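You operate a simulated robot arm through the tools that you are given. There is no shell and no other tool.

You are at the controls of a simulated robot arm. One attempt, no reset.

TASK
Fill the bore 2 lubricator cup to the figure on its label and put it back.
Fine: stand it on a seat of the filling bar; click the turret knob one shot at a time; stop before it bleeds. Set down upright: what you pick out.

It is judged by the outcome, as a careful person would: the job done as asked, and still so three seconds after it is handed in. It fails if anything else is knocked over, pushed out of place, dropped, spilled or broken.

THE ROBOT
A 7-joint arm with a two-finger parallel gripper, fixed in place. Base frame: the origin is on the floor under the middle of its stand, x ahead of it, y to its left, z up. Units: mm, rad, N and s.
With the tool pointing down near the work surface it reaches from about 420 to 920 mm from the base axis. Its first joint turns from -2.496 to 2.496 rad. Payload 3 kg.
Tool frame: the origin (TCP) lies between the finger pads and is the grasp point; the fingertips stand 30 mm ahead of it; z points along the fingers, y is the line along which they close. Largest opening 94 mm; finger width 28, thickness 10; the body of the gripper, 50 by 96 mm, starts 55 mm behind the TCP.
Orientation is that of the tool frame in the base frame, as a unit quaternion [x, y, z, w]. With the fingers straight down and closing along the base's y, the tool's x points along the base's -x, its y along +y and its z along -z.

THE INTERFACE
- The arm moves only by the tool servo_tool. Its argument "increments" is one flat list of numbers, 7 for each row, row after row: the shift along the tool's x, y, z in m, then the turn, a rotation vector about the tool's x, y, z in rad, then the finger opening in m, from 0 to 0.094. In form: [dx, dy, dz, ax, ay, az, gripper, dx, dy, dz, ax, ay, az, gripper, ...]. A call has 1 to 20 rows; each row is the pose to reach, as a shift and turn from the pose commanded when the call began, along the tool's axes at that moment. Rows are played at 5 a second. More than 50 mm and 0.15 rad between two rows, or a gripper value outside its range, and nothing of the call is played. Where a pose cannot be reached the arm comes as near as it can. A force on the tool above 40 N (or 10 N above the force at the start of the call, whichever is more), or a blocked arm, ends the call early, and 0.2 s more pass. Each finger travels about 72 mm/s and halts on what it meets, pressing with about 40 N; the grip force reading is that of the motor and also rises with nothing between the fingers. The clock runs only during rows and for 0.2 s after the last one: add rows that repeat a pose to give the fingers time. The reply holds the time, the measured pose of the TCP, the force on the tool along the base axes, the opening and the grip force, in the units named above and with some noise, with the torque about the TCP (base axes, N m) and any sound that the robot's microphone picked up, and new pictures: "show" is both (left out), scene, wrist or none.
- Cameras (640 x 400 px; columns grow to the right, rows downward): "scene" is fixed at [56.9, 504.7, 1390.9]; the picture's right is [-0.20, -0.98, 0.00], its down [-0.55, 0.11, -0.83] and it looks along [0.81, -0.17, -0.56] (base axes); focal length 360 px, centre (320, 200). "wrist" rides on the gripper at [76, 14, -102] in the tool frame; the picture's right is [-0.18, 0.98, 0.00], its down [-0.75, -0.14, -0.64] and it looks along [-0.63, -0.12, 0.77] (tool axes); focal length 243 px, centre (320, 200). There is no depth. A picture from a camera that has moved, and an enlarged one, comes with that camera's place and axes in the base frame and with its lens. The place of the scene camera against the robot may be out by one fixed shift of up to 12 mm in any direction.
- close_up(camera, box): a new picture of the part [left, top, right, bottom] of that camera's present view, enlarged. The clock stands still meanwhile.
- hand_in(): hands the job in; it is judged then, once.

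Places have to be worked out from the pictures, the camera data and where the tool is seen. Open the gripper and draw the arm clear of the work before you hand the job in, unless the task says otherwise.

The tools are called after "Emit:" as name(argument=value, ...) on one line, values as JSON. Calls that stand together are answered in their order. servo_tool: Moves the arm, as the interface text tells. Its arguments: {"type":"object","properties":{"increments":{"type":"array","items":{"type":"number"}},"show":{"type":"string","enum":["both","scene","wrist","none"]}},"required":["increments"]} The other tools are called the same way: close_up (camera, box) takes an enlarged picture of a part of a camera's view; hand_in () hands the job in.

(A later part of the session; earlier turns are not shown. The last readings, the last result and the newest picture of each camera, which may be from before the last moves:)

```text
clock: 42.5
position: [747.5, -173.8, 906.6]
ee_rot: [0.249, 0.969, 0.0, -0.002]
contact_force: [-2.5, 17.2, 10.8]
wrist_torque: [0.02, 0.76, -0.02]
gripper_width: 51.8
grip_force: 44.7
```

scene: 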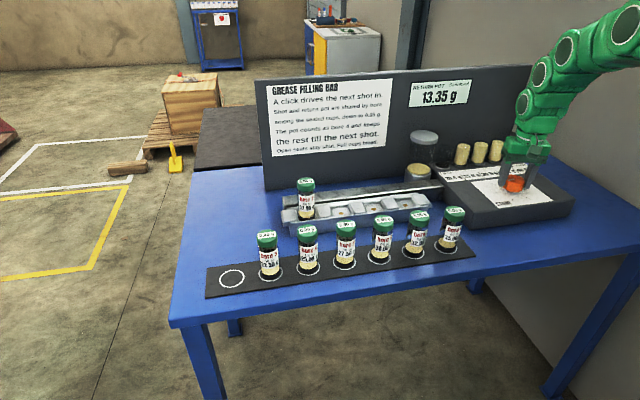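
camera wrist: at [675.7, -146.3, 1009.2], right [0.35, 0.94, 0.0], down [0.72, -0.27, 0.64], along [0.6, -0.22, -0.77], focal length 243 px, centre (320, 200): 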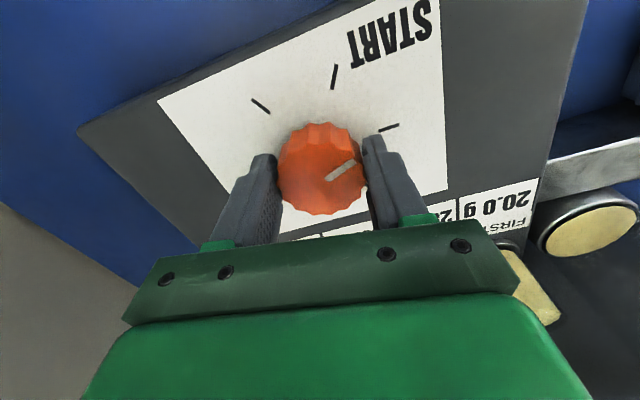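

Now at 59°. I open the fingers and look at where the knob rests.

Emit:
servo_tool(increments=[0, 0, 0, 0, 0, 0, 0.055, 0, 0, 0, 0, 0, 0, 0.07, 0, 0, 0, 0, 0, 0, 0.08, 0, 0, 0, 0, 0, 0, 0.08], show="both")

Emit:
close_up(camera="wrist", box=[200, 20, 440, 220])

```text
clock: 43.5
position: [746.2, -174.7, 904.9]
ee_rot: [0.249, 0.969, 0.0, -0.001]
contact_force: [-0.1, 0.4, 0.5]
wrist_torque: [0.03, 0.0, -0.01]
gripper_width: 80.0
grip_force: 0.1
camera wrist: at [689.0, -124.4, 1008.9], right [0.64, 0.77, 0.0], down [0.59, -0.49, 0.64], along [0.49, -0.41, -0.77], focal length 243 px, centre (320, 200)
```

scene: 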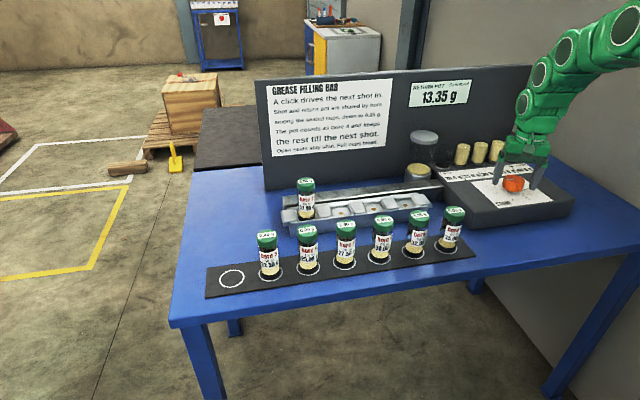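
wrist: 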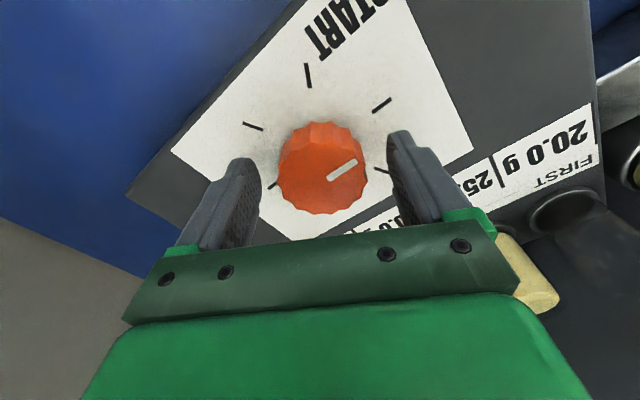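

```text
2.00 times, centred on (320, 120) of wrist
camera zoom: at [689.0, -124.4, 1008.9], right [0.64, 0.77, 0.0], down [0.59, -0.49, 0.64], along [0.49, -0.41, -0.77], focal length 485 px, centre (320, 360)
```

zoom: 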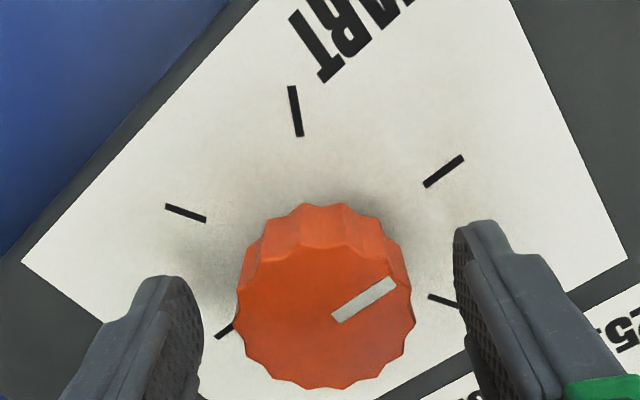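

The pointer rests exactly on the first tick past START. I rotate the open gripper back about 59° around the knob with a small recentring shift, then close and check the force.

Emit:
servo_tool(increments=[0.0003, 0.0005, 0, 0, 0, -0.14, 0.08, 0.0006, 0.001, 0, 0, 0, -0.28, 0.08, 0.0008, 0.0014, 0, 0, 0, -0.42, 0.08, 0.0008, 0.0014, 0, 0, 0, -0.56, 0.08, 0.0008, 0.0014, 0, 0, 0, -0.7, 0.08, 0.0008, 0.0014, 0, 0, 0, -0.84, 0.08, 0.0008, 0.0014, 0, 0, 0, -0.96, 0.08, 0.0008, 0.0014, 0, 0, 0, -1.027, 0.08, 0.0008, 0.0014, 0, 0, 0, -1.027, 0.08, 0.0008, 0.0014, 0, 0, 0, -1.027, 0.08], show="both")

Emit:
close_up(camera="wrist", box=[200, 20, 440, 220])

```text
clock: 45.7
position: [747.8, -172.9, 906.5]
ee_rot: [-0.26, 0.966, 0.001, -0.002]
contact_force: [0.4, 0.6, 0.1]
wrist_torque: [0.03, -0.03, 0.01]
gripper_width: 80.0
grip_force: 0.0
camera wrist: at [676.1, -198.1, 1008.6], right [-0.33, 0.94, 0.0], down [0.72, 0.25, 0.64], along [0.6, 0.21, -0.77], focal length 243 px, centre (320, 200)
```

scene: 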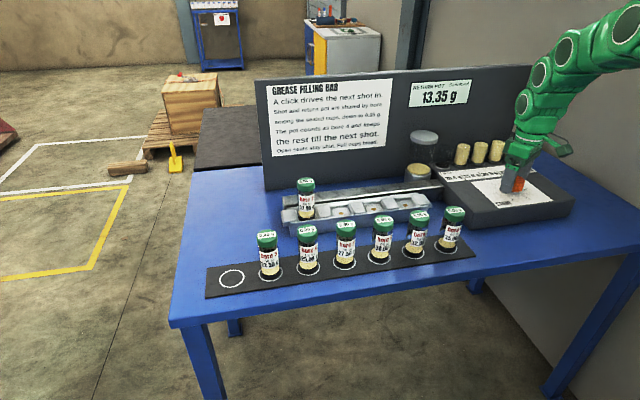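
wrist: 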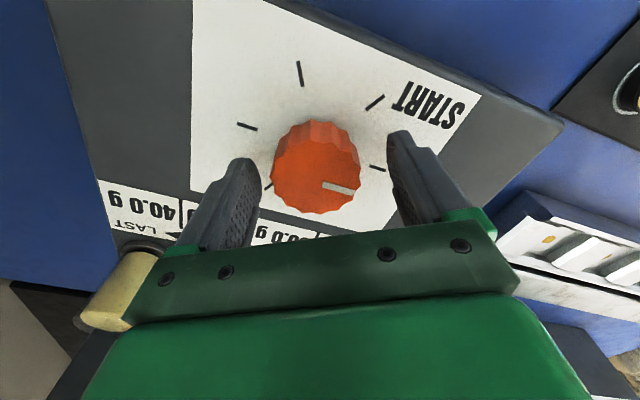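

```text
2.00 times, centred on (320, 120) of wrist
camera zoom: at [676.1, -198.1, 1008.6], right [-0.33, 0.94, 0.0], down [0.72, 0.25, 0.64], along [0.6, 0.21, -0.77], focal length 485 px, centre (320, 360)
```

zoom: 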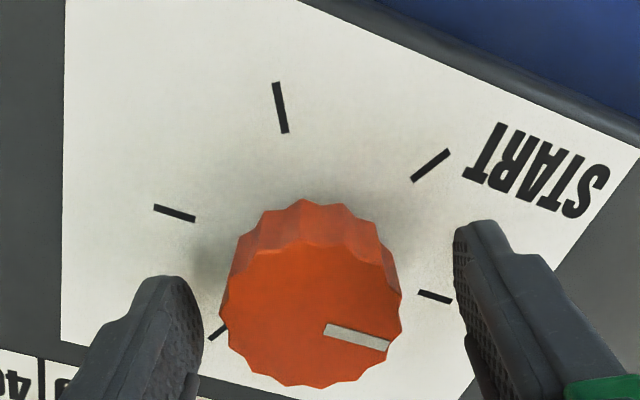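

From the two views the knob axis lies about 2.3 mm along tool -y and 1.4 mm along tool -x from the TCP. I shift there and close.

Emit:
servo_tool(increments=[-0.0007, -0.0012, 0, 0, 0, 0, 0.075, -0.0014, -0.0023, 0, 0, 0, 0, 0.065, -0.0014, -0.0023, 0, 0, 0, 0, 0.06, -0.0014, -0.0023, 0, 0, 0, 0, 0.055, -0.0014, -0.0023, 0, 0, 0, 0, 0.05, -0.0014, -0.0023, 0, 0, 0, 0, 0.04, -0.0014, -0.0023, 0, 0, 0, 0, 0.03, -0.0014, -0.0023, 0, 0, 0, 0, 0.03], show="wrist")

```text
clock: 47.5
position: [750.8, -176.1, 905.6]
ee_rot: [-0.259, 0.966, 0.001, -0.001]
contact_force: [2.7, -2.2, -1.6]
wrist_torque: [-0.68, -0.21, 0.0]
gripper_width: 51.6
grip_force: 45.0
camera wrist: at [678.6, -199.4, 1008.3], right [-0.33, 0.94, 0.0], down [0.72, 0.25, 0.64], along [0.6, 0.21, -0.77], focal length 243 px, centre (320, 200)
```

wrist: 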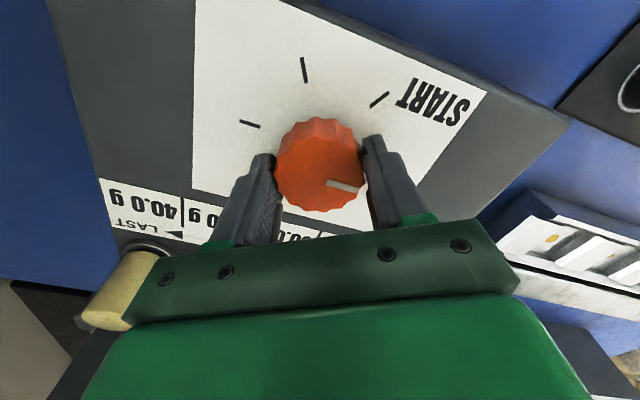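

Centred with almost no side force. I turn clockwise for the second click: 0.6 rad first, slowly.

Emit:
servo_tool(increments=[0, 0, 0, 0, 0, 0.06, 0.03, 0, 0, 0, 0, 0, 0.12, 0.03, 0, 0, 0, 0, 0, 0.18, 0.03, 0, 0, 0, 0, 0, 0.24, 0.03, 0, 0, 0, 0, 0, 0.3, 0.03, 0, 0, 0, 0, 0, 0.36, 0.03, 0, 0, 0, 0, 0, 0.42, 0.03, 0, 0, 0, 0, 0, 0.48, 0.03, 0, 0, 0, 0, 0, 0.54, 0.03, 0, 0, 0, 0, 0, 0.6, 0.03], show="both")

```text
clock: 49.7
position: [750.8, -174.0, 905.0]
ee_rot: [0.038, 0.999, 0.0, -0.002]
contact_force: [6.0, -27.8, -20.9]
wrist_torque: [-1.27, -0.41, 0.03]
gripper_width: 51.7
grip_force: 44.9
camera wrist: at [677.1, -153.7, 1008.5], right [0.26, 0.97, 0.0], down [0.74, -0.2, 0.64], along [0.62, -0.17, -0.77], focal length 243 px, centre (320, 200)
```

scene: 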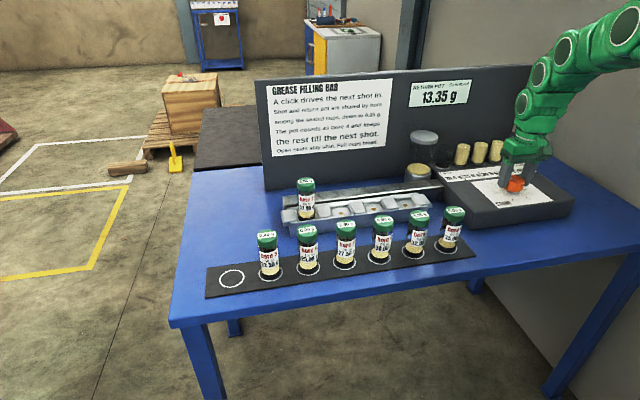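
wrist: 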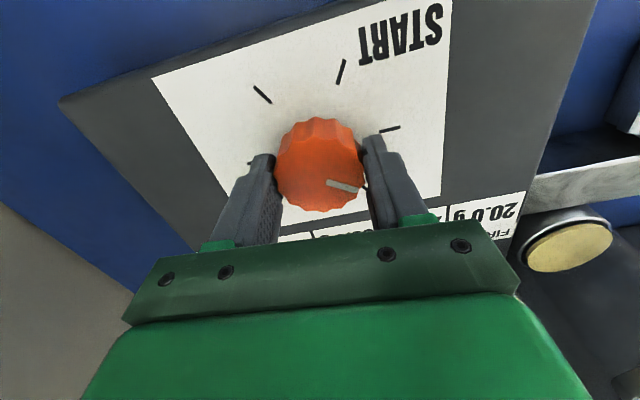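

At about 34° the side load has grown to 35 N. I shift the command with the push (about 1.5 mm in -y, 0.8 mm down) while turning a little further.

Emit:
servo_tool(increments=[-0.0002, -0.0008, 0.0004, 0, 0, 0, 0.03, -0.0004, -0.0015, 0.0008, 0, 0, 0.03, 0.03, -0.0004, -0.0015, 0.0008, 0, 0, 0.06, 0.03, -0.0004, -0.0015, 0.0008, 0, 0, 0.1, 0.03], show="none")

```text
clock: 50.7
position: [751.0, -175.0, 907.0]
ee_rot: [0.089, 0.996, 0.001, -0.001]
contact_force: [-2.1, -14.9, 3.3]
wrist_torque: [-0.96, 0.76, -0.02]
gripper_width: 51.6
grip_force: 45.0
```

Side load is down to 15 N at about 40°. I continue the turn in small steps toward the click.

Emit:
servo_tool(increments=[0, -0.0006, 0, 0, 0, 0.05, 0.03, 0, -0.0006, 0, 0, 0, 0.1, 0.03, 0, -0.0006, 0, 0, 0, 0.15, 0.03, 0, -0.0006, 0, 0, 0, 0.2, 0.03], show="scene")

```text
clock: 51.7
position: [750.5, -175.9, 906.2]
ee_rot: [0.187, 0.982, 0.001, -0.002]
contact_force: [-10.4, 3.2, 11.5]
wrist_torque: [-0.41, 0.04, 0.02]
gripper_width: 51.7
grip_force: 44.3
```

scene: 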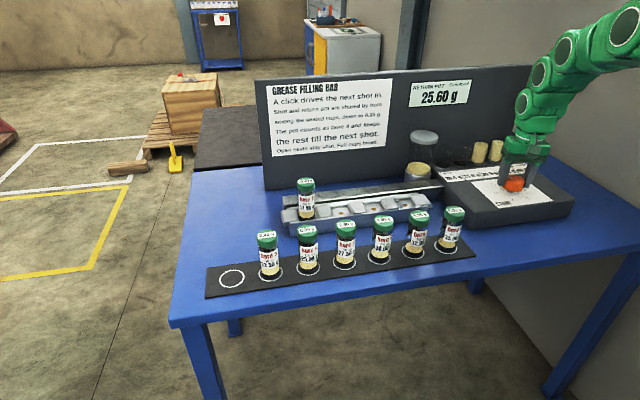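

The pot reads 25.60 g, matching the second shot; the cup should show 19.40. I check it and finish the turn to the tick.

Emit:
close_up(camera="scene", box=[280, 165, 360, 225])

Emit:
servo_tool(increments=[0.0003, 0, 0, 0, 0, 0.05, 0.03, 0.0005, 0, 0, 0, 0, 0.1, 0.03, 0.0005, 0, 0, 0, 0, 0.14, 0.03], show="none")

```text
6.67 times, centred on (320, 195) of scene
camera zoom: at [56.9, 504.7, 1390.9], right [-0.2, -0.98, 0.0], down [-0.55, 0.11, -0.83], along [0.81, -0.17, -0.56], focal length 2396 px, centre (320, 233)
```

zoom: 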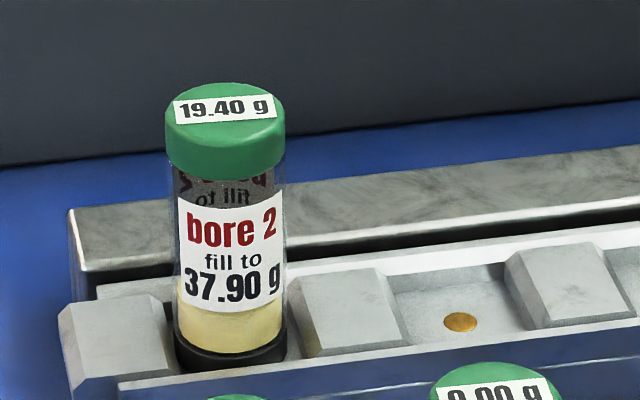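

```text
clock: 52.5
position: [750.4, -175.0, 905.7]
ee_rot: [0.255, 0.967, 0.001, 0.0]
contact_force: [9.9, 8.3, 10.4]
wrist_torque: [-0.03, 0.1, -0.06]
gripper_width: 51.7
grip_force: 45.0
```

The cup reads 19.40 g, and the knob is on its second tick. I open the fingers and check for the last click's setup.

Emit:
servo_tool(increments=[0, 0, 0, 0, 0, 0, 0.055, 0, 0, 0, 0, 0, 0, 0.07, 0, 0, 0, 0, 0, 0, 0.08, 0, 0, 0, 0, 0, 0, 0.08], show="wrist")

Emit:
close_up(camera="wrist", box=[200, 20, 440, 220])

```text
clock: 53.5
position: [749.6, -176.6, 904.8]
ee_rot: [0.255, 0.967, 0.0, -0.001]
contact_force: [-0.4, 0.0, 0.2]
wrist_torque: [0.0, 0.03, -0.05]
gripper_width: 79.8
grip_force: 0.0
camera wrist: at [691.7, -124.8, 1008.1], right [0.65, 0.76, 0.0], down [0.59, -0.5, 0.64], along [0.49, -0.41, -0.77], focal length 243 px, centre (320, 200)
```

wrist: 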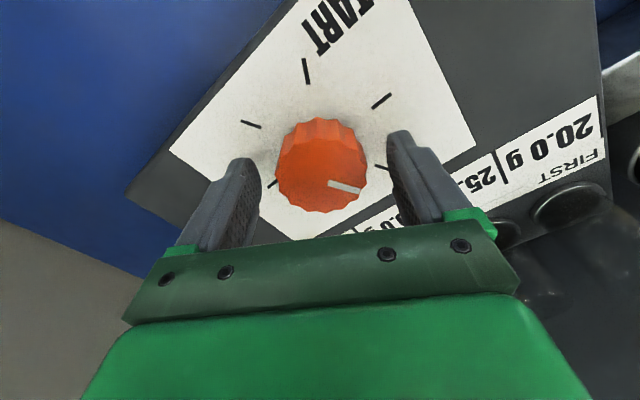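

```text
2.00 times, centred on (320, 120) of wrist
camera zoom: at [691.7, -124.8, 1008.1], right [0.65, 0.76, 0.0], down [0.59, -0.5, 0.64], along [0.49, -0.41, -0.77], focal length 485 px, centre (320, 360)
```

zoom: 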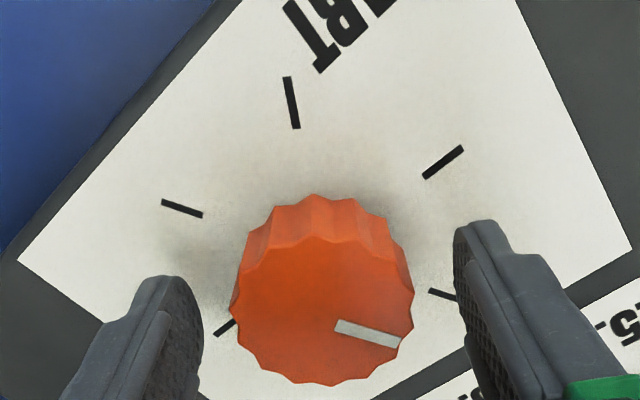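

The pointer sits on the second tick, and the gripper is within 1 mm of the axis. I rotate back open and close again for the third and last click.

Emit:
servo_tool(increments=[0.0004, 0.0005, 0, 0, 0, -0.14, 0.08, 0.0004, 0.0005, 0, 0, 0, -0.28, 0.08, 0.0004, 0.0005, 0, 0, 0, -0.42, 0.08, 0.0004, 0.0005, 0, 0, 0, -0.56, 0.08, 0.0004, 0.0005, 0, 0, 0, -0.7, 0.08, 0.0004, 0.0005, 0, 0, 0, -0.84, 0.08, 0.0004, 0.0005, 0, 0, 0, -0.96, 0.08, 0.0004, 0.0005, 0, 0, 0, -1.04, 0.08, 0.0004, 0.0005, 0, 0, 0, -1.04, 0.08, 0.0004, 0.0005, 0, 0, 0, -1.04, 0.08], show="both")

Emit:
close_up(camera="wrist", box=[200, 20, 440, 220])

```text
clock: 55.7
position: [749.6, -176.3, 906.3]
ee_rot: [-0.259, 0.966, 0.0, -0.001]
contact_force: [-1.1, 0.4, 0.4]
wrist_torque: [0.02, -0.01, 0.02]
gripper_width: 80.1
grip_force: 0.0
camera wrist: at [677.9, -200.3, 1008.4], right [-0.33, 0.94, 0.0], down [0.72, 0.25, 0.64], along [0.6, 0.21, -0.77], focal length 243 px, centre (320, 200)
```

scene: 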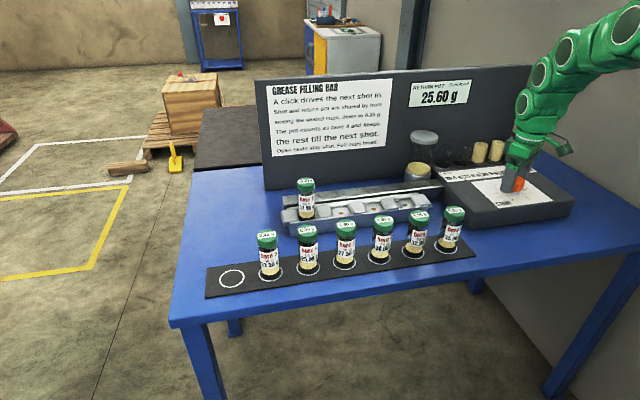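
wrist: 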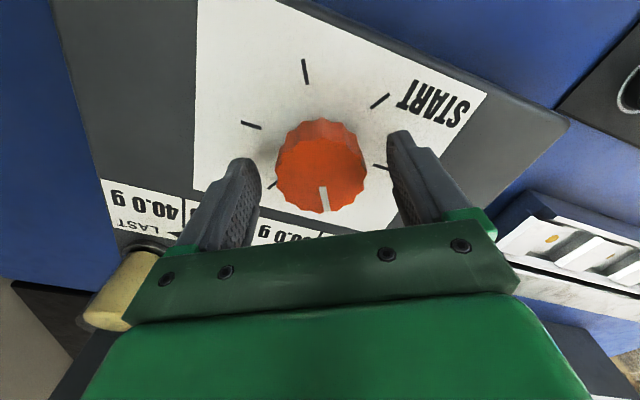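

```text
2.00 times, centred on (320, 120) of wrist
camera zoom: at [677.9, -200.3, 1008.4], right [-0.33, 0.94, 0.0], down [0.72, 0.25, 0.64], along [0.6, 0.21, -0.77], focal length 485 px, centre (320, 360)
```

zoom: 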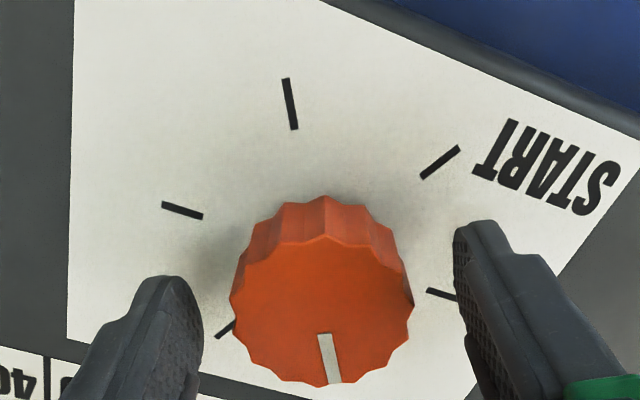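

Alignment is good, with the knob at column 322. I close on it and check the forces.

Emit:
servo_tool(increments=[0, 0.0002, 0, 0, 0, 0, 0.07, 0, 0.0002, 0, 0, 0, 0, 0.06, 0, 0.0002, 0, 0, 0, 0, 0.055, 0, 0.0002, 0, 0, 0, 0, 0.05, 0, 0.0002, 0, 0, 0, 0, 0.04, 0, 0.0002, 0, 0, 0, 0, 0.03, 0, 0.0002, 0, 0, 0, 0, 0.03], show="none")

```text
clock: 57.3
position: [749.2, -175.7, 905.2]
ee_rot: [-0.259, 0.966, 0.001, -0.001]
contact_force: [-1.6, 0.7, -0.9]
wrist_torque: [-0.52, -0.22, 0.0]
gripper_width: 51.8
grip_force: 44.9
```

Practically no side force. I turn for the third click: 0.4 rad first.

Emit:
servo_tool(increments=[0, 0, 0, 0, 0, 0.06, 0.03, 0, 0, 0, 0, 0, 0.12, 0.03, 0, 0, 0, 0, 0, 0.18, 0.03, 0, 0, 0, 0, 0, 0.24, 0.03, 0, 0, 0, 0, 0, 0.3, 0.03, 0, 0, 0, 0, 0, 0.36, 0.03, 0, 0, 0, 0, 0, 0.4, 0.03], show="none")

```text
clock: 58.9
position: [750.3, -175.7, 905.3]
ee_rot: [-0.061, 0.998, 0.0, -0.001]
contact_force: [-8.0, 3.3, 12.0]
wrist_torque: [-0.32, -0.48, 0.0]
gripper_width: 51.9
grip_force: 44.5
```

Low forces at 23°. I go on to about 40°, still short of the click.

Emit:
servo_tool(increments=[0, 0, 0, 0, 0, 0.06, 0.03, 0, 0, 0, 0, 0, 0.12, 0.03, 0, 0, 0, 0, 0, 0.18, 0.03, 0, 0, 0, 0, 0, 0.24, 0.03, 0, 0, 0, 0, 0, 0.3, 0.03], show="none")

```text
clock: 60.1
position: [750.4, -174.8, 905.3]
ee_rot: [0.087, 0.996, 0.001, 0.0]
contact_force: [-0.2, 8.4, 17.3]
wrist_torque: [-0.45, -0.25, 0.02]
gripper_width: 51.7
grip_force: 44.9
```

Forces stay low at 40°. I turn the next 0.2 rad, which should give the third click, and look at the displays.

Emit:
servo_tool(increments=[0, 0, -0.0004, 0, 0, 0.05, 0.03, 0, 0, -0.0006, 0, 0, 0.1, 0.03, 0, 0, -0.0006, 0, 0, 0.15, 0.03, 0, 0, -0.0006, 0, 0, 0.2, 0.03], show="scene")

Emit:
close_up(camera="scene", box=[280, 165, 360, 225])

Emit:
close_up(camera="scene", box=[400, 75, 560, 220])

```text
clock: 61.1
position: [749.2, -175.0, 904.7]
ee_rot: [0.188, 0.982, 0.001, -0.002]
contact_force: [2.1, 8.9, 10.5]
wrist_torque: [-0.21, -0.21, 0.01]
gripper_width: 51.8
grip_force: 45.4
```

scene: 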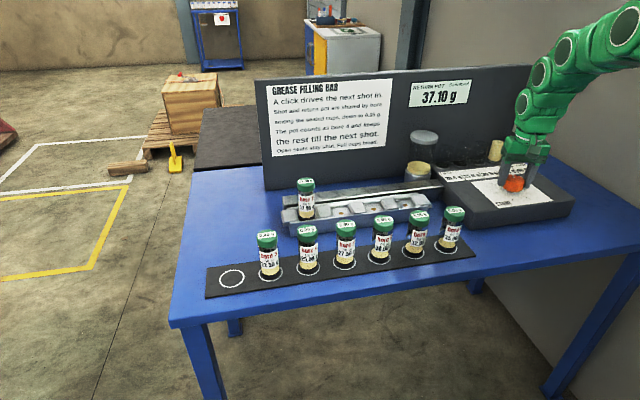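

```text
6.67 times, centred on (320, 195) of scene
camera zoom: at [56.9, 504.7, 1390.9], right [-0.2, -0.98, 0.0], down [-0.55, 0.11, -0.83], along [0.81, -0.17, -0.56], focal length 2396 px, centre (320, 233)
```

zoom: 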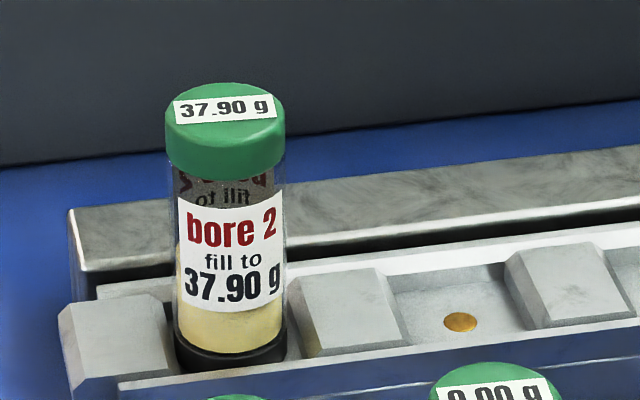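

```text
2.76 times, centred on (480, 148) of scene
camera zoom: at [56.9, 504.7, 1390.9], right [-0.2, -0.98, 0.0], down [-0.55, 0.11, -0.83], along [0.81, -0.17, -0.56], focal length 992 px, centre (-121, 345)
```

zoom: 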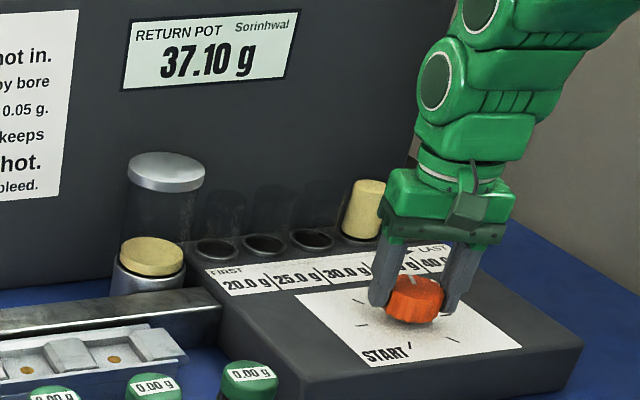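

The cup reads 37.90 g, the label's figure, and the pot 37.10 g. I finish the last few degrees to rest the knob on its tick, then open the fingers; no more clicks.

Emit:
servo_tool(increments=[0, 0, 0, 0, 0, 0.05, 0.03, 0, 0, 0, 0, 0, 0.1, 0.03, 0, 0, 0, 0, 0, 0.14, 0.03, 0, 0, 0, 0, 0, 0.14, 0.055, 0, 0, 0, 0, 0, 0.14, 0.07, 0, 0, 0, 0, 0, 0.14, 0.08, 0, 0, 0, 0, 0, 0.14, 0.08], show="wrist")

```text
clock: 62.7
position: [750.1, -175.1, 906.4]
ee_rot: [0.255, 0.967, 0.001, 0.0]
contact_force: [0.0, -0.3, -0.2]
wrist_torque: [-0.01, 0.04, 0.01]
gripper_width: 80.0
grip_force: 0.1
camera wrist: at [692.1, -123.7, 1008.7], right [0.65, 0.76, 0.0], down [0.59, -0.5, 0.64], along [0.49, -0.41, -0.77], focal length 243 px, centre (320, 200)
```

wrist: 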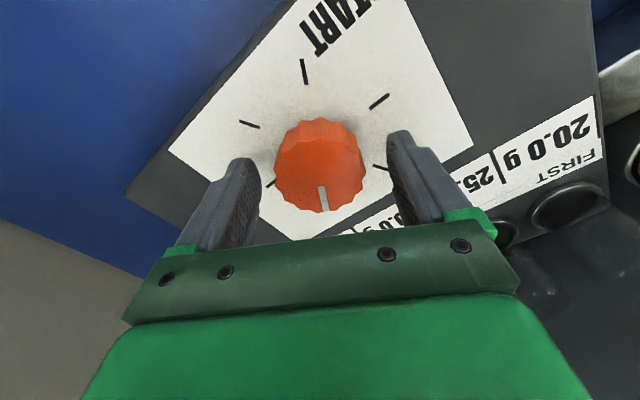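

The knob is released, with the pointer on the third tick. I rise 130 mm and turn the gripper back to its original orientation.

Emit:
servo_tool(increments=[0, 0, -0.02, 0, 0, 0, 0.08, 0, 0, -0.05, 0, 0, 0, 0.08, 0, 0, -0.09, 0, 0, 0, 0.08, 0, 0, -0.13, 0, 0, -0.1, 0.08, 0, 0, -0.15, 0, 0, -0.22, 0.08, 0, 0, -0.15, 0, 0, -0.34, 0.08, 0, 0, -0.15, 0, 0, -0.46, 0.08, 0, 0, -0.15, 0, 0, -0.516, 0.08, 0, 0, -0.15, 0, 0, -0.516, 0.08], show="none")

```text
clock: 64.7
position: [750.0, -176.0, 1056.3]
ee_rot: [0.0, 1.0, 0.001, -0.001]
contact_force: [1.1, 0.4, 0.6]
wrist_torque: [0.04, -0.01, 0.0]
gripper_width: 79.8
grip_force: 0.2
```

I travel back over the filling bar toward seat 1 at z 1056, well above all lids.

Emit:
servo_tool(increments=[-0.002, 0.03, 0, 0, 0, 0, 0.08, -0.005, 0.07, 0, 0, 0, 0, 0.08, -0.008, 0.11, 0, 0, 0, 0, 0.08, -0.011, 0.15, 0, 0, 0, 0, 0.08, -0.014, 0.19, 0, 0, 0, 0, 0.08, -0.017, 0.23, 0, 0, 0, 0, 0.08, -0.02, 0.27, 0, 0, 0, 0, 0.08, -0.023, 0.31, 0, 0, 0, 0, 0.08, -0.026, 0.35, 0, 0, 0, 0, 0.08, -0.029, 0.39, 0, 0, 0, 0, 0.08, -0.031, 0.43, 0, 0, 0, 0, 0.08, -0.033, 0.47, 0, 0, 0, 0, 0.08, -0.035, 0.51, 0, 0, 0, 0, 0.08, -0.037, 0.545, 0, 0, 0, 0, 0.08, -0.037, 0.557, 0, 0, 0, 0, 0.08, -0.037, 0.557, 0, 0, 0, 0, 0.08, -0.037, 0.557, 0, 0, 0, 0, 0.08], show="both")

Emit:
close_up(camera="wrist", box=[240, 30, 400, 150])

```text
clock: 68.3
position: [782.9, 375.3, 1049.7]
ee_rot: [0.0, 1.0, 0.001, 0.001]
contact_force: [0.3, -0.4, -0.5]
wrist_torque: [-0.02, 0.0, -0.02]
gripper_width: 80.0
grip_force: 0.0
out of reach, approached as far as the arm can: row 14, 15, 16, 17
camera wrist: at [707.5, 389.8, 1153.6], right [0.18, 0.98, 0.0], down [0.75, -0.14, 0.64], along [0.63, -0.12, -0.77], focal length 243 px, centre (320, 200)
```

scene: 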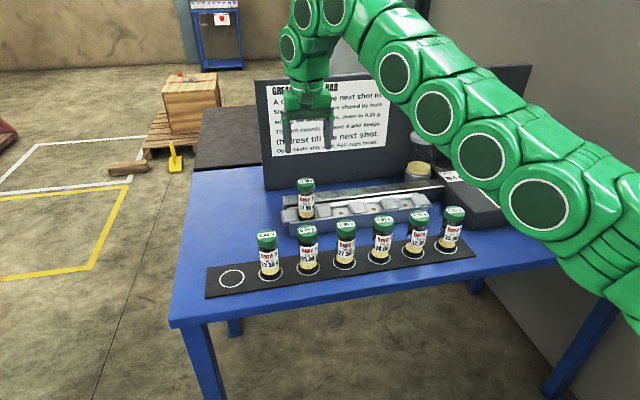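
wrist: 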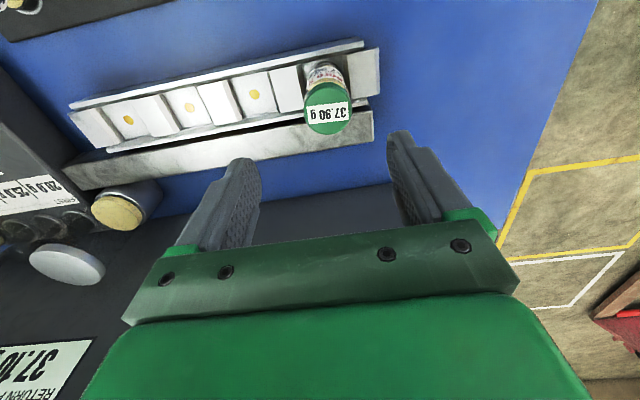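

```text
3.33 times, centred on (320, 90) of wrist
camera zoom: at [707.5, 389.8, 1153.6], right [0.18, 0.98, 0.0], down [0.75, -0.14, 0.64], along [0.63, -0.12, -0.77], focal length 809 px, centre (320, 567)
```

zoom: 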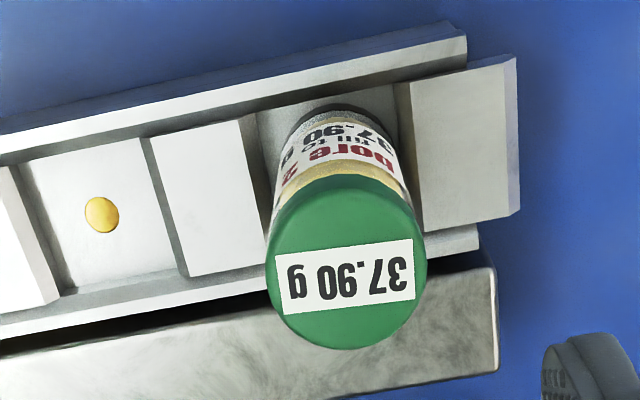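

At z 1056 this spot is just beyond reach, so the arm stopped a few mm short. I lower 30 mm, still above the lid, and read where it is.

Emit:
servo_tool(increments=[0, 0, 0.01, 0, 0, 0, 0.08, 0, 0, 0.02, 0, 0, 0, 0.08, 0, 0, 0.03, 0, 0, 0, 0.08, 0, 0, 0.03, 0, 0, 0, 0.08], show="wrist")

Emit:
close_up(camera="wrist", box=[240, 30, 400, 150])

```text
clock: 69.3
position: [781.7, 373.8, 1021.7]
ee_rot: [0.0, 1.0, 0.001, -0.002]
contact_force: [0.7, 0.2, 0.3]
wrist_torque: [0.01, -0.01, -0.03]
gripper_width: 79.8
grip_force: 0.1
camera wrist: at [706.3, 389.5, 1124.6], right [0.18, 0.98, 0.0], down [0.75, -0.14, 0.64], along [0.63, -0.12, -0.77], focal length 243 px, centre (320, 200)
```

wrist: 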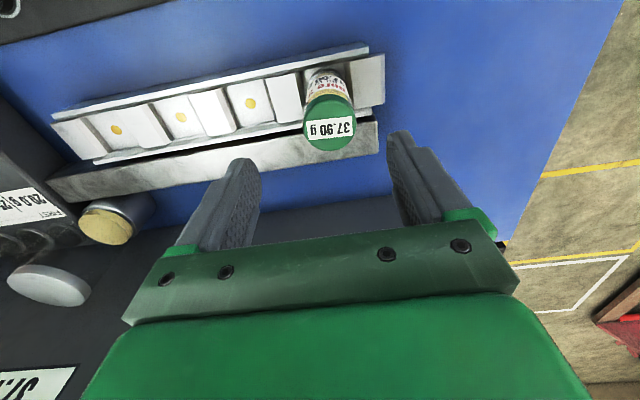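

```text
3.33 times, centred on (320, 90) of wrist
camera zoom: at [706.3, 389.5, 1124.6], right [0.18, 0.98, 0.0], down [0.75, -0.14, 0.64], along [0.63, -0.12, -0.77], focal length 809 px, centre (320, 567)
```

zoom: 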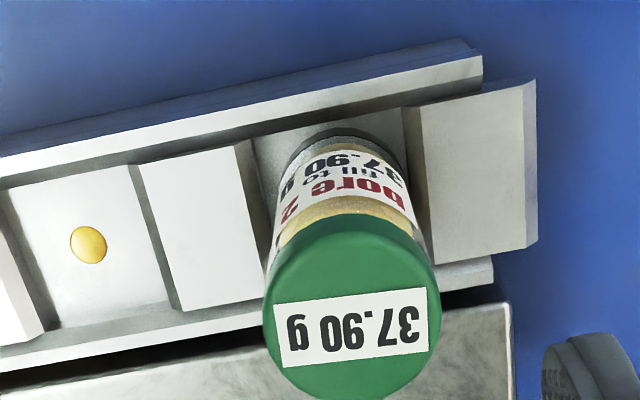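

The cup is about 5 mm in +x and 6 mm in +y from where I released it relative to the tool. I shift by that amount and come down 20 mm, then check the alignment.

Emit:
servo_tool(increments=[-0.003, 0.003, 0.01, 0, 0, 0, 0.08, -0.0051, 0.0057, 0.02, 0, 0, 0, 0.08, -0.0051, 0.0057, 0.02, 0, 0, 0, 0.08, -0.0051, 0.0057, 0.02, 0, 0, 0, 0.08], show="wrist")

Emit:
close_up(camera="wrist", box=[240, 40, 400, 160])

Emit:
close_up(camera="scene", box=[260, 100, 380, 230])

```text
clock: 70.3
position: [788.0, 378.9, 1002.1]
ee_rot: [0.0, 1.0, 0.002, -0.001]
contact_force: [-0.2, 0.1, 0.3]
wrist_torque: [0.0, -0.01, -0.01]
gripper_width: 80.0
grip_force: 0.0
camera wrist: at [712.7, 394.8, 1104.8], right [0.18, 0.98, 0.0], down [0.75, -0.14, 0.64], along [0.63, -0.12, -0.77], focal length 243 px, centre (320, 200)
```

wrist: 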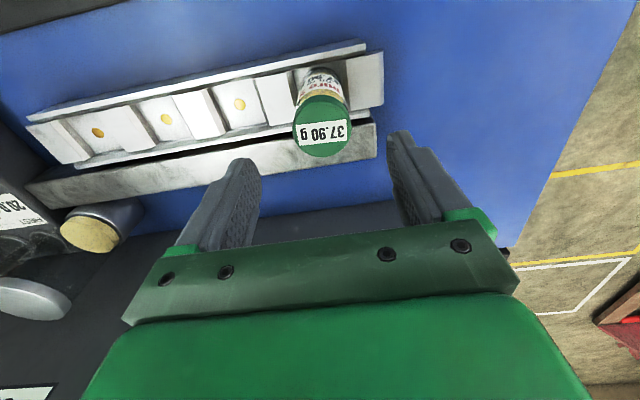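

```text
3.33 times, centred on (320, 100) of wrist
camera zoom: at [712.7, 394.8, 1104.8], right [0.18, 0.98, 0.0], down [0.75, -0.14, 0.64], along [0.63, -0.12, -0.77], focal length 809 px, centre (320, 533)
```

zoom: 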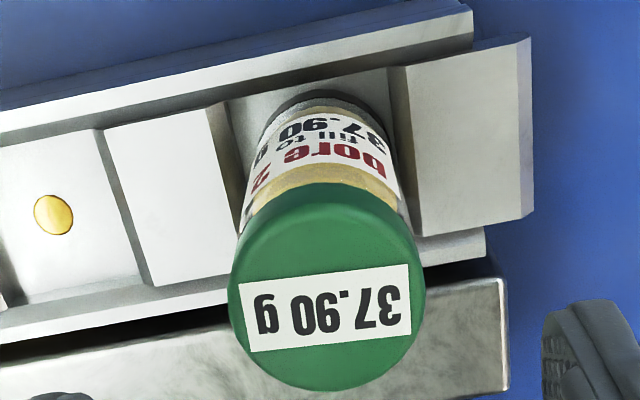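

```text
3.08 times, centred on (320, 165) of scene
camera zoom: at [56.9, 504.7, 1390.9], right [-0.2, -0.98, 0.0], down [-0.55, 0.11, -0.83], along [0.81, -0.17, -0.56], focal length 1106 px, centre (320, 308)
```

zoom: 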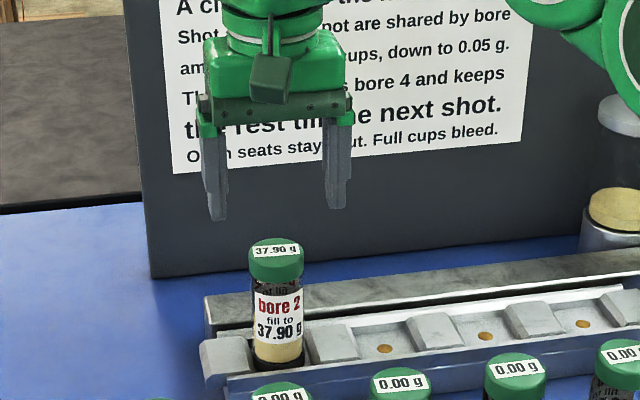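

Alignment is within about 1 mm in x and 1.5 mm in y. I correct that and descend to TCP z about 903 around the cup, with the fingers open.

Emit:
servo_tool(increments=[0.0007, 0.0012, 0, 0, 0, 0, 0.078, 0.0007, 0.0012, 0.025, 0, 0, 0, 0.075, 0.0007, 0.0012, 0.05, 0, 0, 0, 0.075, 0.0007, 0.0012, 0.075, 0, 0, 0, 0.075, 0.0007, 0.0012, 0.09, 0, 0, 0, 0.075, 0.0007, 0.0012, 0.098, 0, 0, 0, 0.075, 0.0007, 0.0012, 0.098, 0, 0, 0, 0.075], show="both")

Emit:
close_up(camera="scene", box=[270, 150, 370, 230])

Emit:
close_up(camera="wrist", box=[240, 60, 400, 240])

```text
clock: 71.9
position: [784.8, 380.3, 901.9]
ee_rot: [0.0, 1.0, 0.001, -0.001]
contact_force: [-1.0, -0.2, -0.9]
wrist_torque: [-0.02, 0.01, 0.01]
gripper_width: 75.1
grip_force: 0.1
camera wrist: at [710.7, 394.4, 1005.3], right [0.18, 0.98, 0.0], down [0.76, -0.14, 0.64], along [0.63, -0.12, -0.77], focal length 243 px, centre (320, 200)
```

scene: 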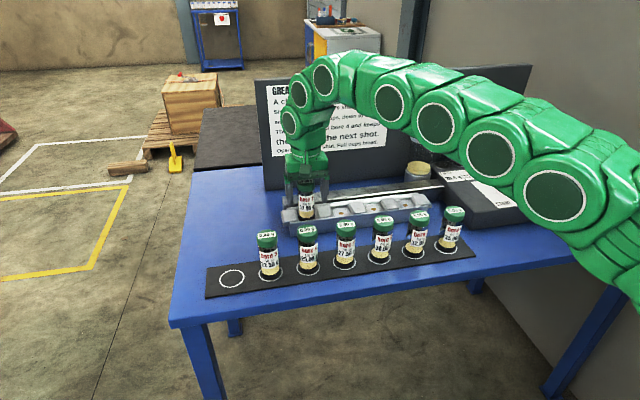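
wrist: 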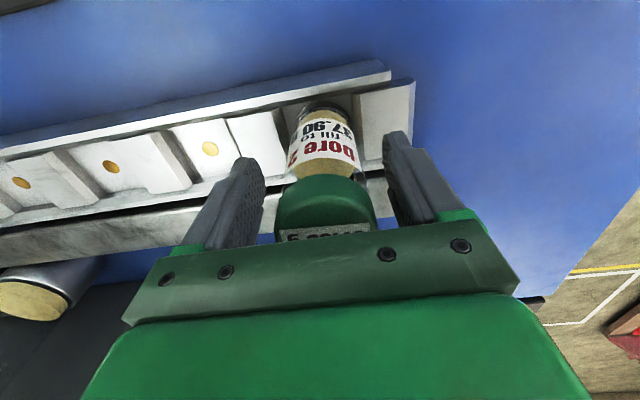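

```text
5.00 times, centred on (320, 190) of scene
camera zoom: at [56.9, 504.7, 1390.9], right [-0.2, -0.98, 0.0], down [-0.55, 0.11, -0.83], along [0.81, -0.17, -0.56], focal length 1797 px, centre (320, 250)
```

zoom: 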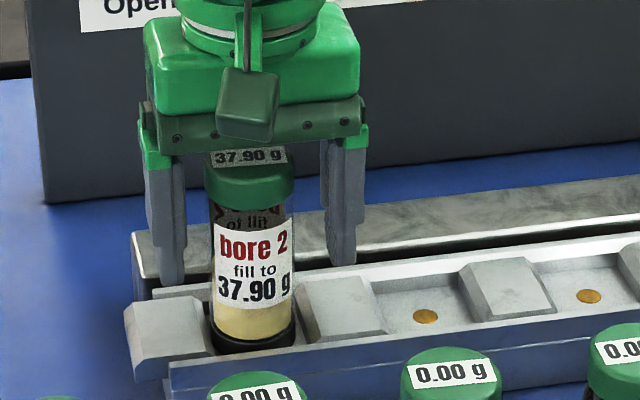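

```text
2.22 times, centred on (320, 150) of wrist
camera zoom: at [710.7, 394.4, 1005.3], right [0.18, 0.98, 0.0], down [0.76, -0.14, 0.64], along [0.63, -0.12, -0.77], focal length 539 px, centre (320, 311)
```

zoom: 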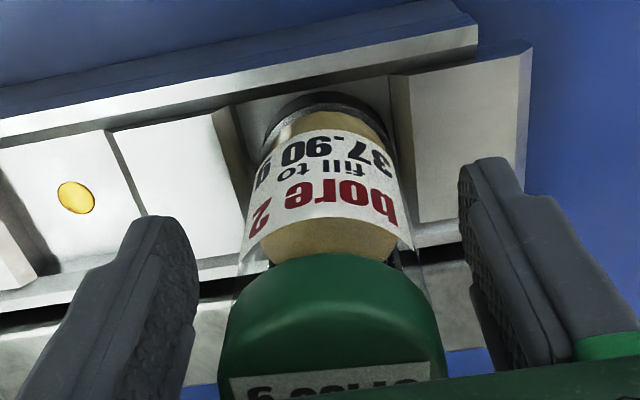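

The cup sits about 2 mm to the +y side of the gripper's middle. I shift +2 mm in y, then close on it.

Emit:
servo_tool(increments=[0, 0.001, 0, 0, 0, 0, 0.075, 0, 0.002, 0, 0, 0, 0, 0.07, 0, 0.002, 0, 0, 0, 0, 0.06, 0, 0.002, 0, 0, 0, 0, 0.05, 0, 0.002, 0, 0, 0, 0, 0.04, 0, 0.002, 0, 0, 0, 0, 0.03, 0, 0.002, 0, 0, 0, 0, 0.02, 0, 0.002, 0, 0, 0, 0, 0.02], show="both")

Emit:
close_up(camera="scene", box=[270, 150, 370, 230])

```text
clock: 73.7
position: [786.5, 382.3, 903.0]
ee_rot: [0.0, 1.0, 0.001, -0.001]
contact_force: [0.0, -0.2, 0.9]
wrist_torque: [0.05, -0.01, -0.01]
gripper_width: 43.0
grip_force: 39.7
camera wrist: at [711.0, 397.0, 1005.7], right [0.18, 0.98, 0.0], down [0.75, -0.14, 0.64], along [0.63, -0.12, -0.77], focal length 243 px, centre (320, 200)
```

scene: 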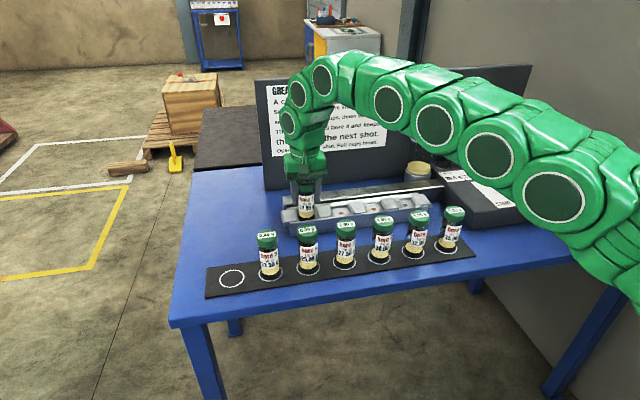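
wrist: 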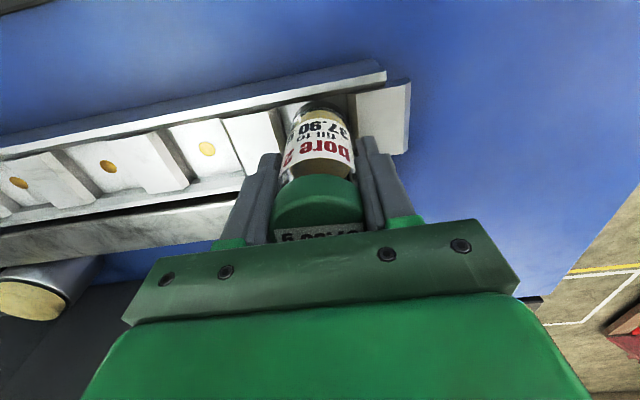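

```text
5.00 times, centred on (320, 190) of scene
camera zoom: at [56.9, 504.7, 1390.9], right [-0.2, -0.98, 0.0], down [-0.55, 0.11, -0.83], along [0.81, -0.17, -0.56], focal length 1797 px, centre (320, 250)
```

zoom: 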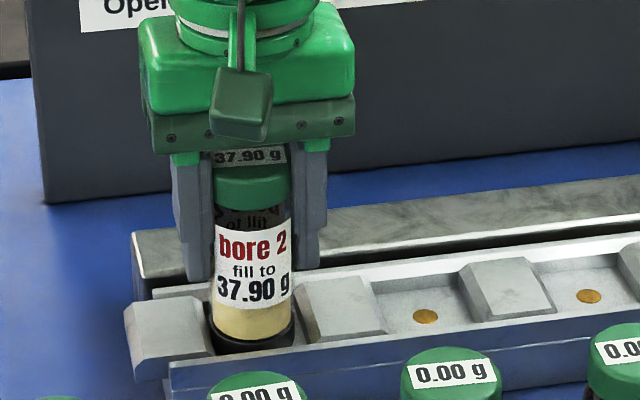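

The grip is firm at 43 mm with no side force. I lift the filled cup straight up 125 mm.

Emit:
servo_tool(increments=[0, 0, -0.003, 0, 0, 0, 0.02, 0, 0, -0.012, 0, 0, 0, 0.02, 0, 0, -0.03, 0, 0, 0, 0.02, 0, 0, -0.055, 0, 0, 0, 0.02, 0, 0, -0.08, 0, 0, 0, 0.02, 0, 0, -0.105, 0, 0, 0, 0.02, 0, 0, -0.125, 0, 0, 0, 0.02, 0, 0, -0.125, 0, 0, 0, 0.02], show="both")

Emit:
close_up(camera="scene", box=[260, 100, 380, 230])

```text
clock: 75.5
position: [785.2, 381.4, 1028.3]
ee_rot: [0.0, 1.0, 0.0, 0.0]
contact_force: [-0.2, -0.3, -1.5]
wrist_torque: [-0.02, -0.02, 0.01]
gripper_width: 42.9
grip_force: 40.0
camera wrist: at [710.3, 396.9, 1131.8], right [0.18, 0.98, 0.0], down [0.76, -0.14, 0.64], along [0.63, -0.12, -0.77], focal length 243 px, centre (320, 200)
```

scene: 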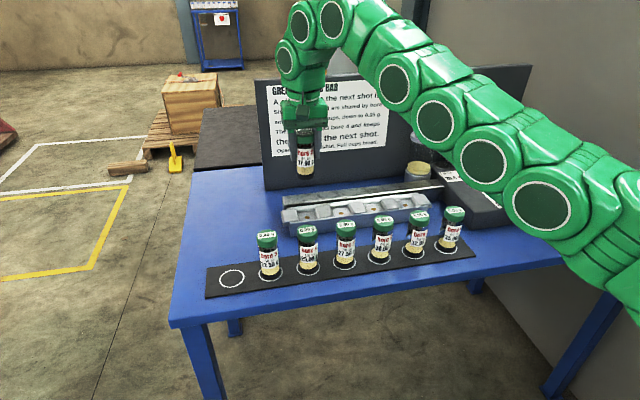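
wrist: 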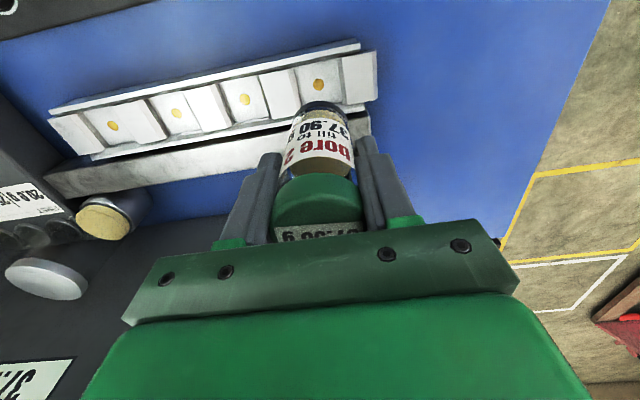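

```text
3.08 times, centred on (320, 165) of scene
camera zoom: at [56.9, 504.7, 1390.9], right [-0.2, -0.98, 0.0], down [-0.55, 0.11, -0.83], along [0.81, -0.17, -0.56], focal length 1106 px, centre (320, 308)
```

zoom: 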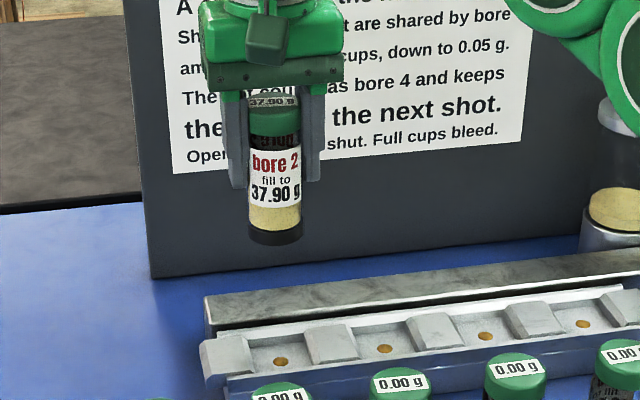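

The cup hangs upright, still showing 37.90 g, and nothing drips. I carry it back over the lids to above its home ring.

Emit:
servo_tool(increments=[0.008, 0.01, 0, 0, 0, 0, 0.02, 0.028, 0.035, 0, 0, 0, 0, 0.02, 0.052, 0.065, 0, 0, 0, 0, 0.02, 0.076, 0.095, 0, 0, 0, 0, 0.02, 0.1, 0.125, 0, 0, 0, 0, 0.02, 0.124, 0.155, 0, 0, 0, 0, 0.02, 0.144, 0.18, 0, 0, 0, 0, 0.02, 0.1545, 0.1925, 0, 0, 0, 0, 0.02, 0.1545, 0.1925, 0, 0, 0, 0, 0.02, 0.1545, 0.1925, 0, 0, 0, 0, 0.02], show="both")

Emit:
close_up(camera="wrist", box=[240, 20, 400, 140])

```text
clock: 77.7
position: [631.5, 576.1, 1027.2]
ee_rot: [0.0, 1.0, 0.0, -0.001]
contact_force: [0.2, 0.5, -0.8]
wrist_torque: [0.01, -0.02, -0.03]
gripper_width: 42.7
grip_force: 39.9
camera wrist: at [556.0, 591.6, 1130.6], right [0.18, 0.98, 0.0], down [0.75, -0.14, 0.64], along [0.63, -0.12, -0.77], focal length 243 px, centre (320, 200)
```

scene: 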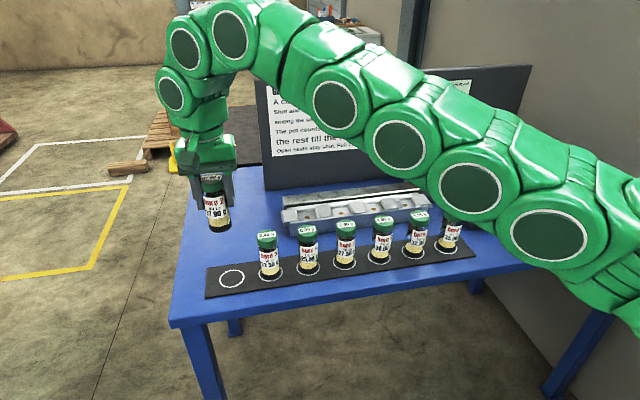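
wrist: 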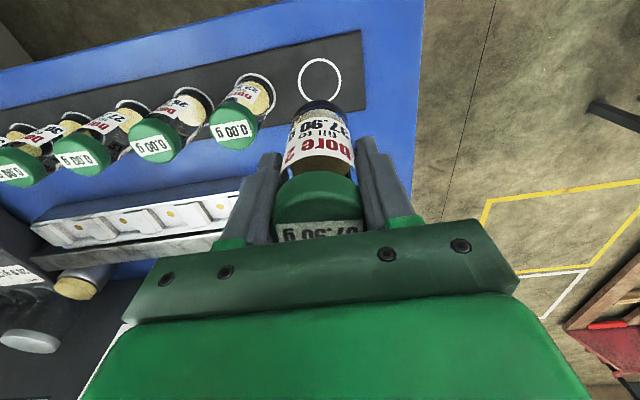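

```text
3.33 times, centred on (320, 80) of wrist
camera zoom: at [556.0, 591.6, 1130.6], right [0.18, 0.98, 0.0], down [0.75, -0.14, 0.64], along [0.63, -0.12, -0.77], focal length 809 px, centre (320, 600)
```

zoom: 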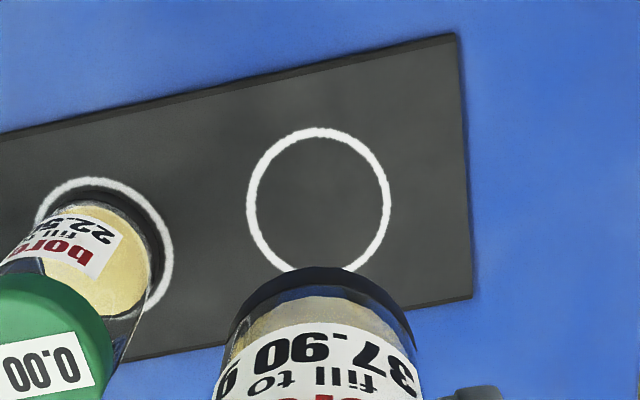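

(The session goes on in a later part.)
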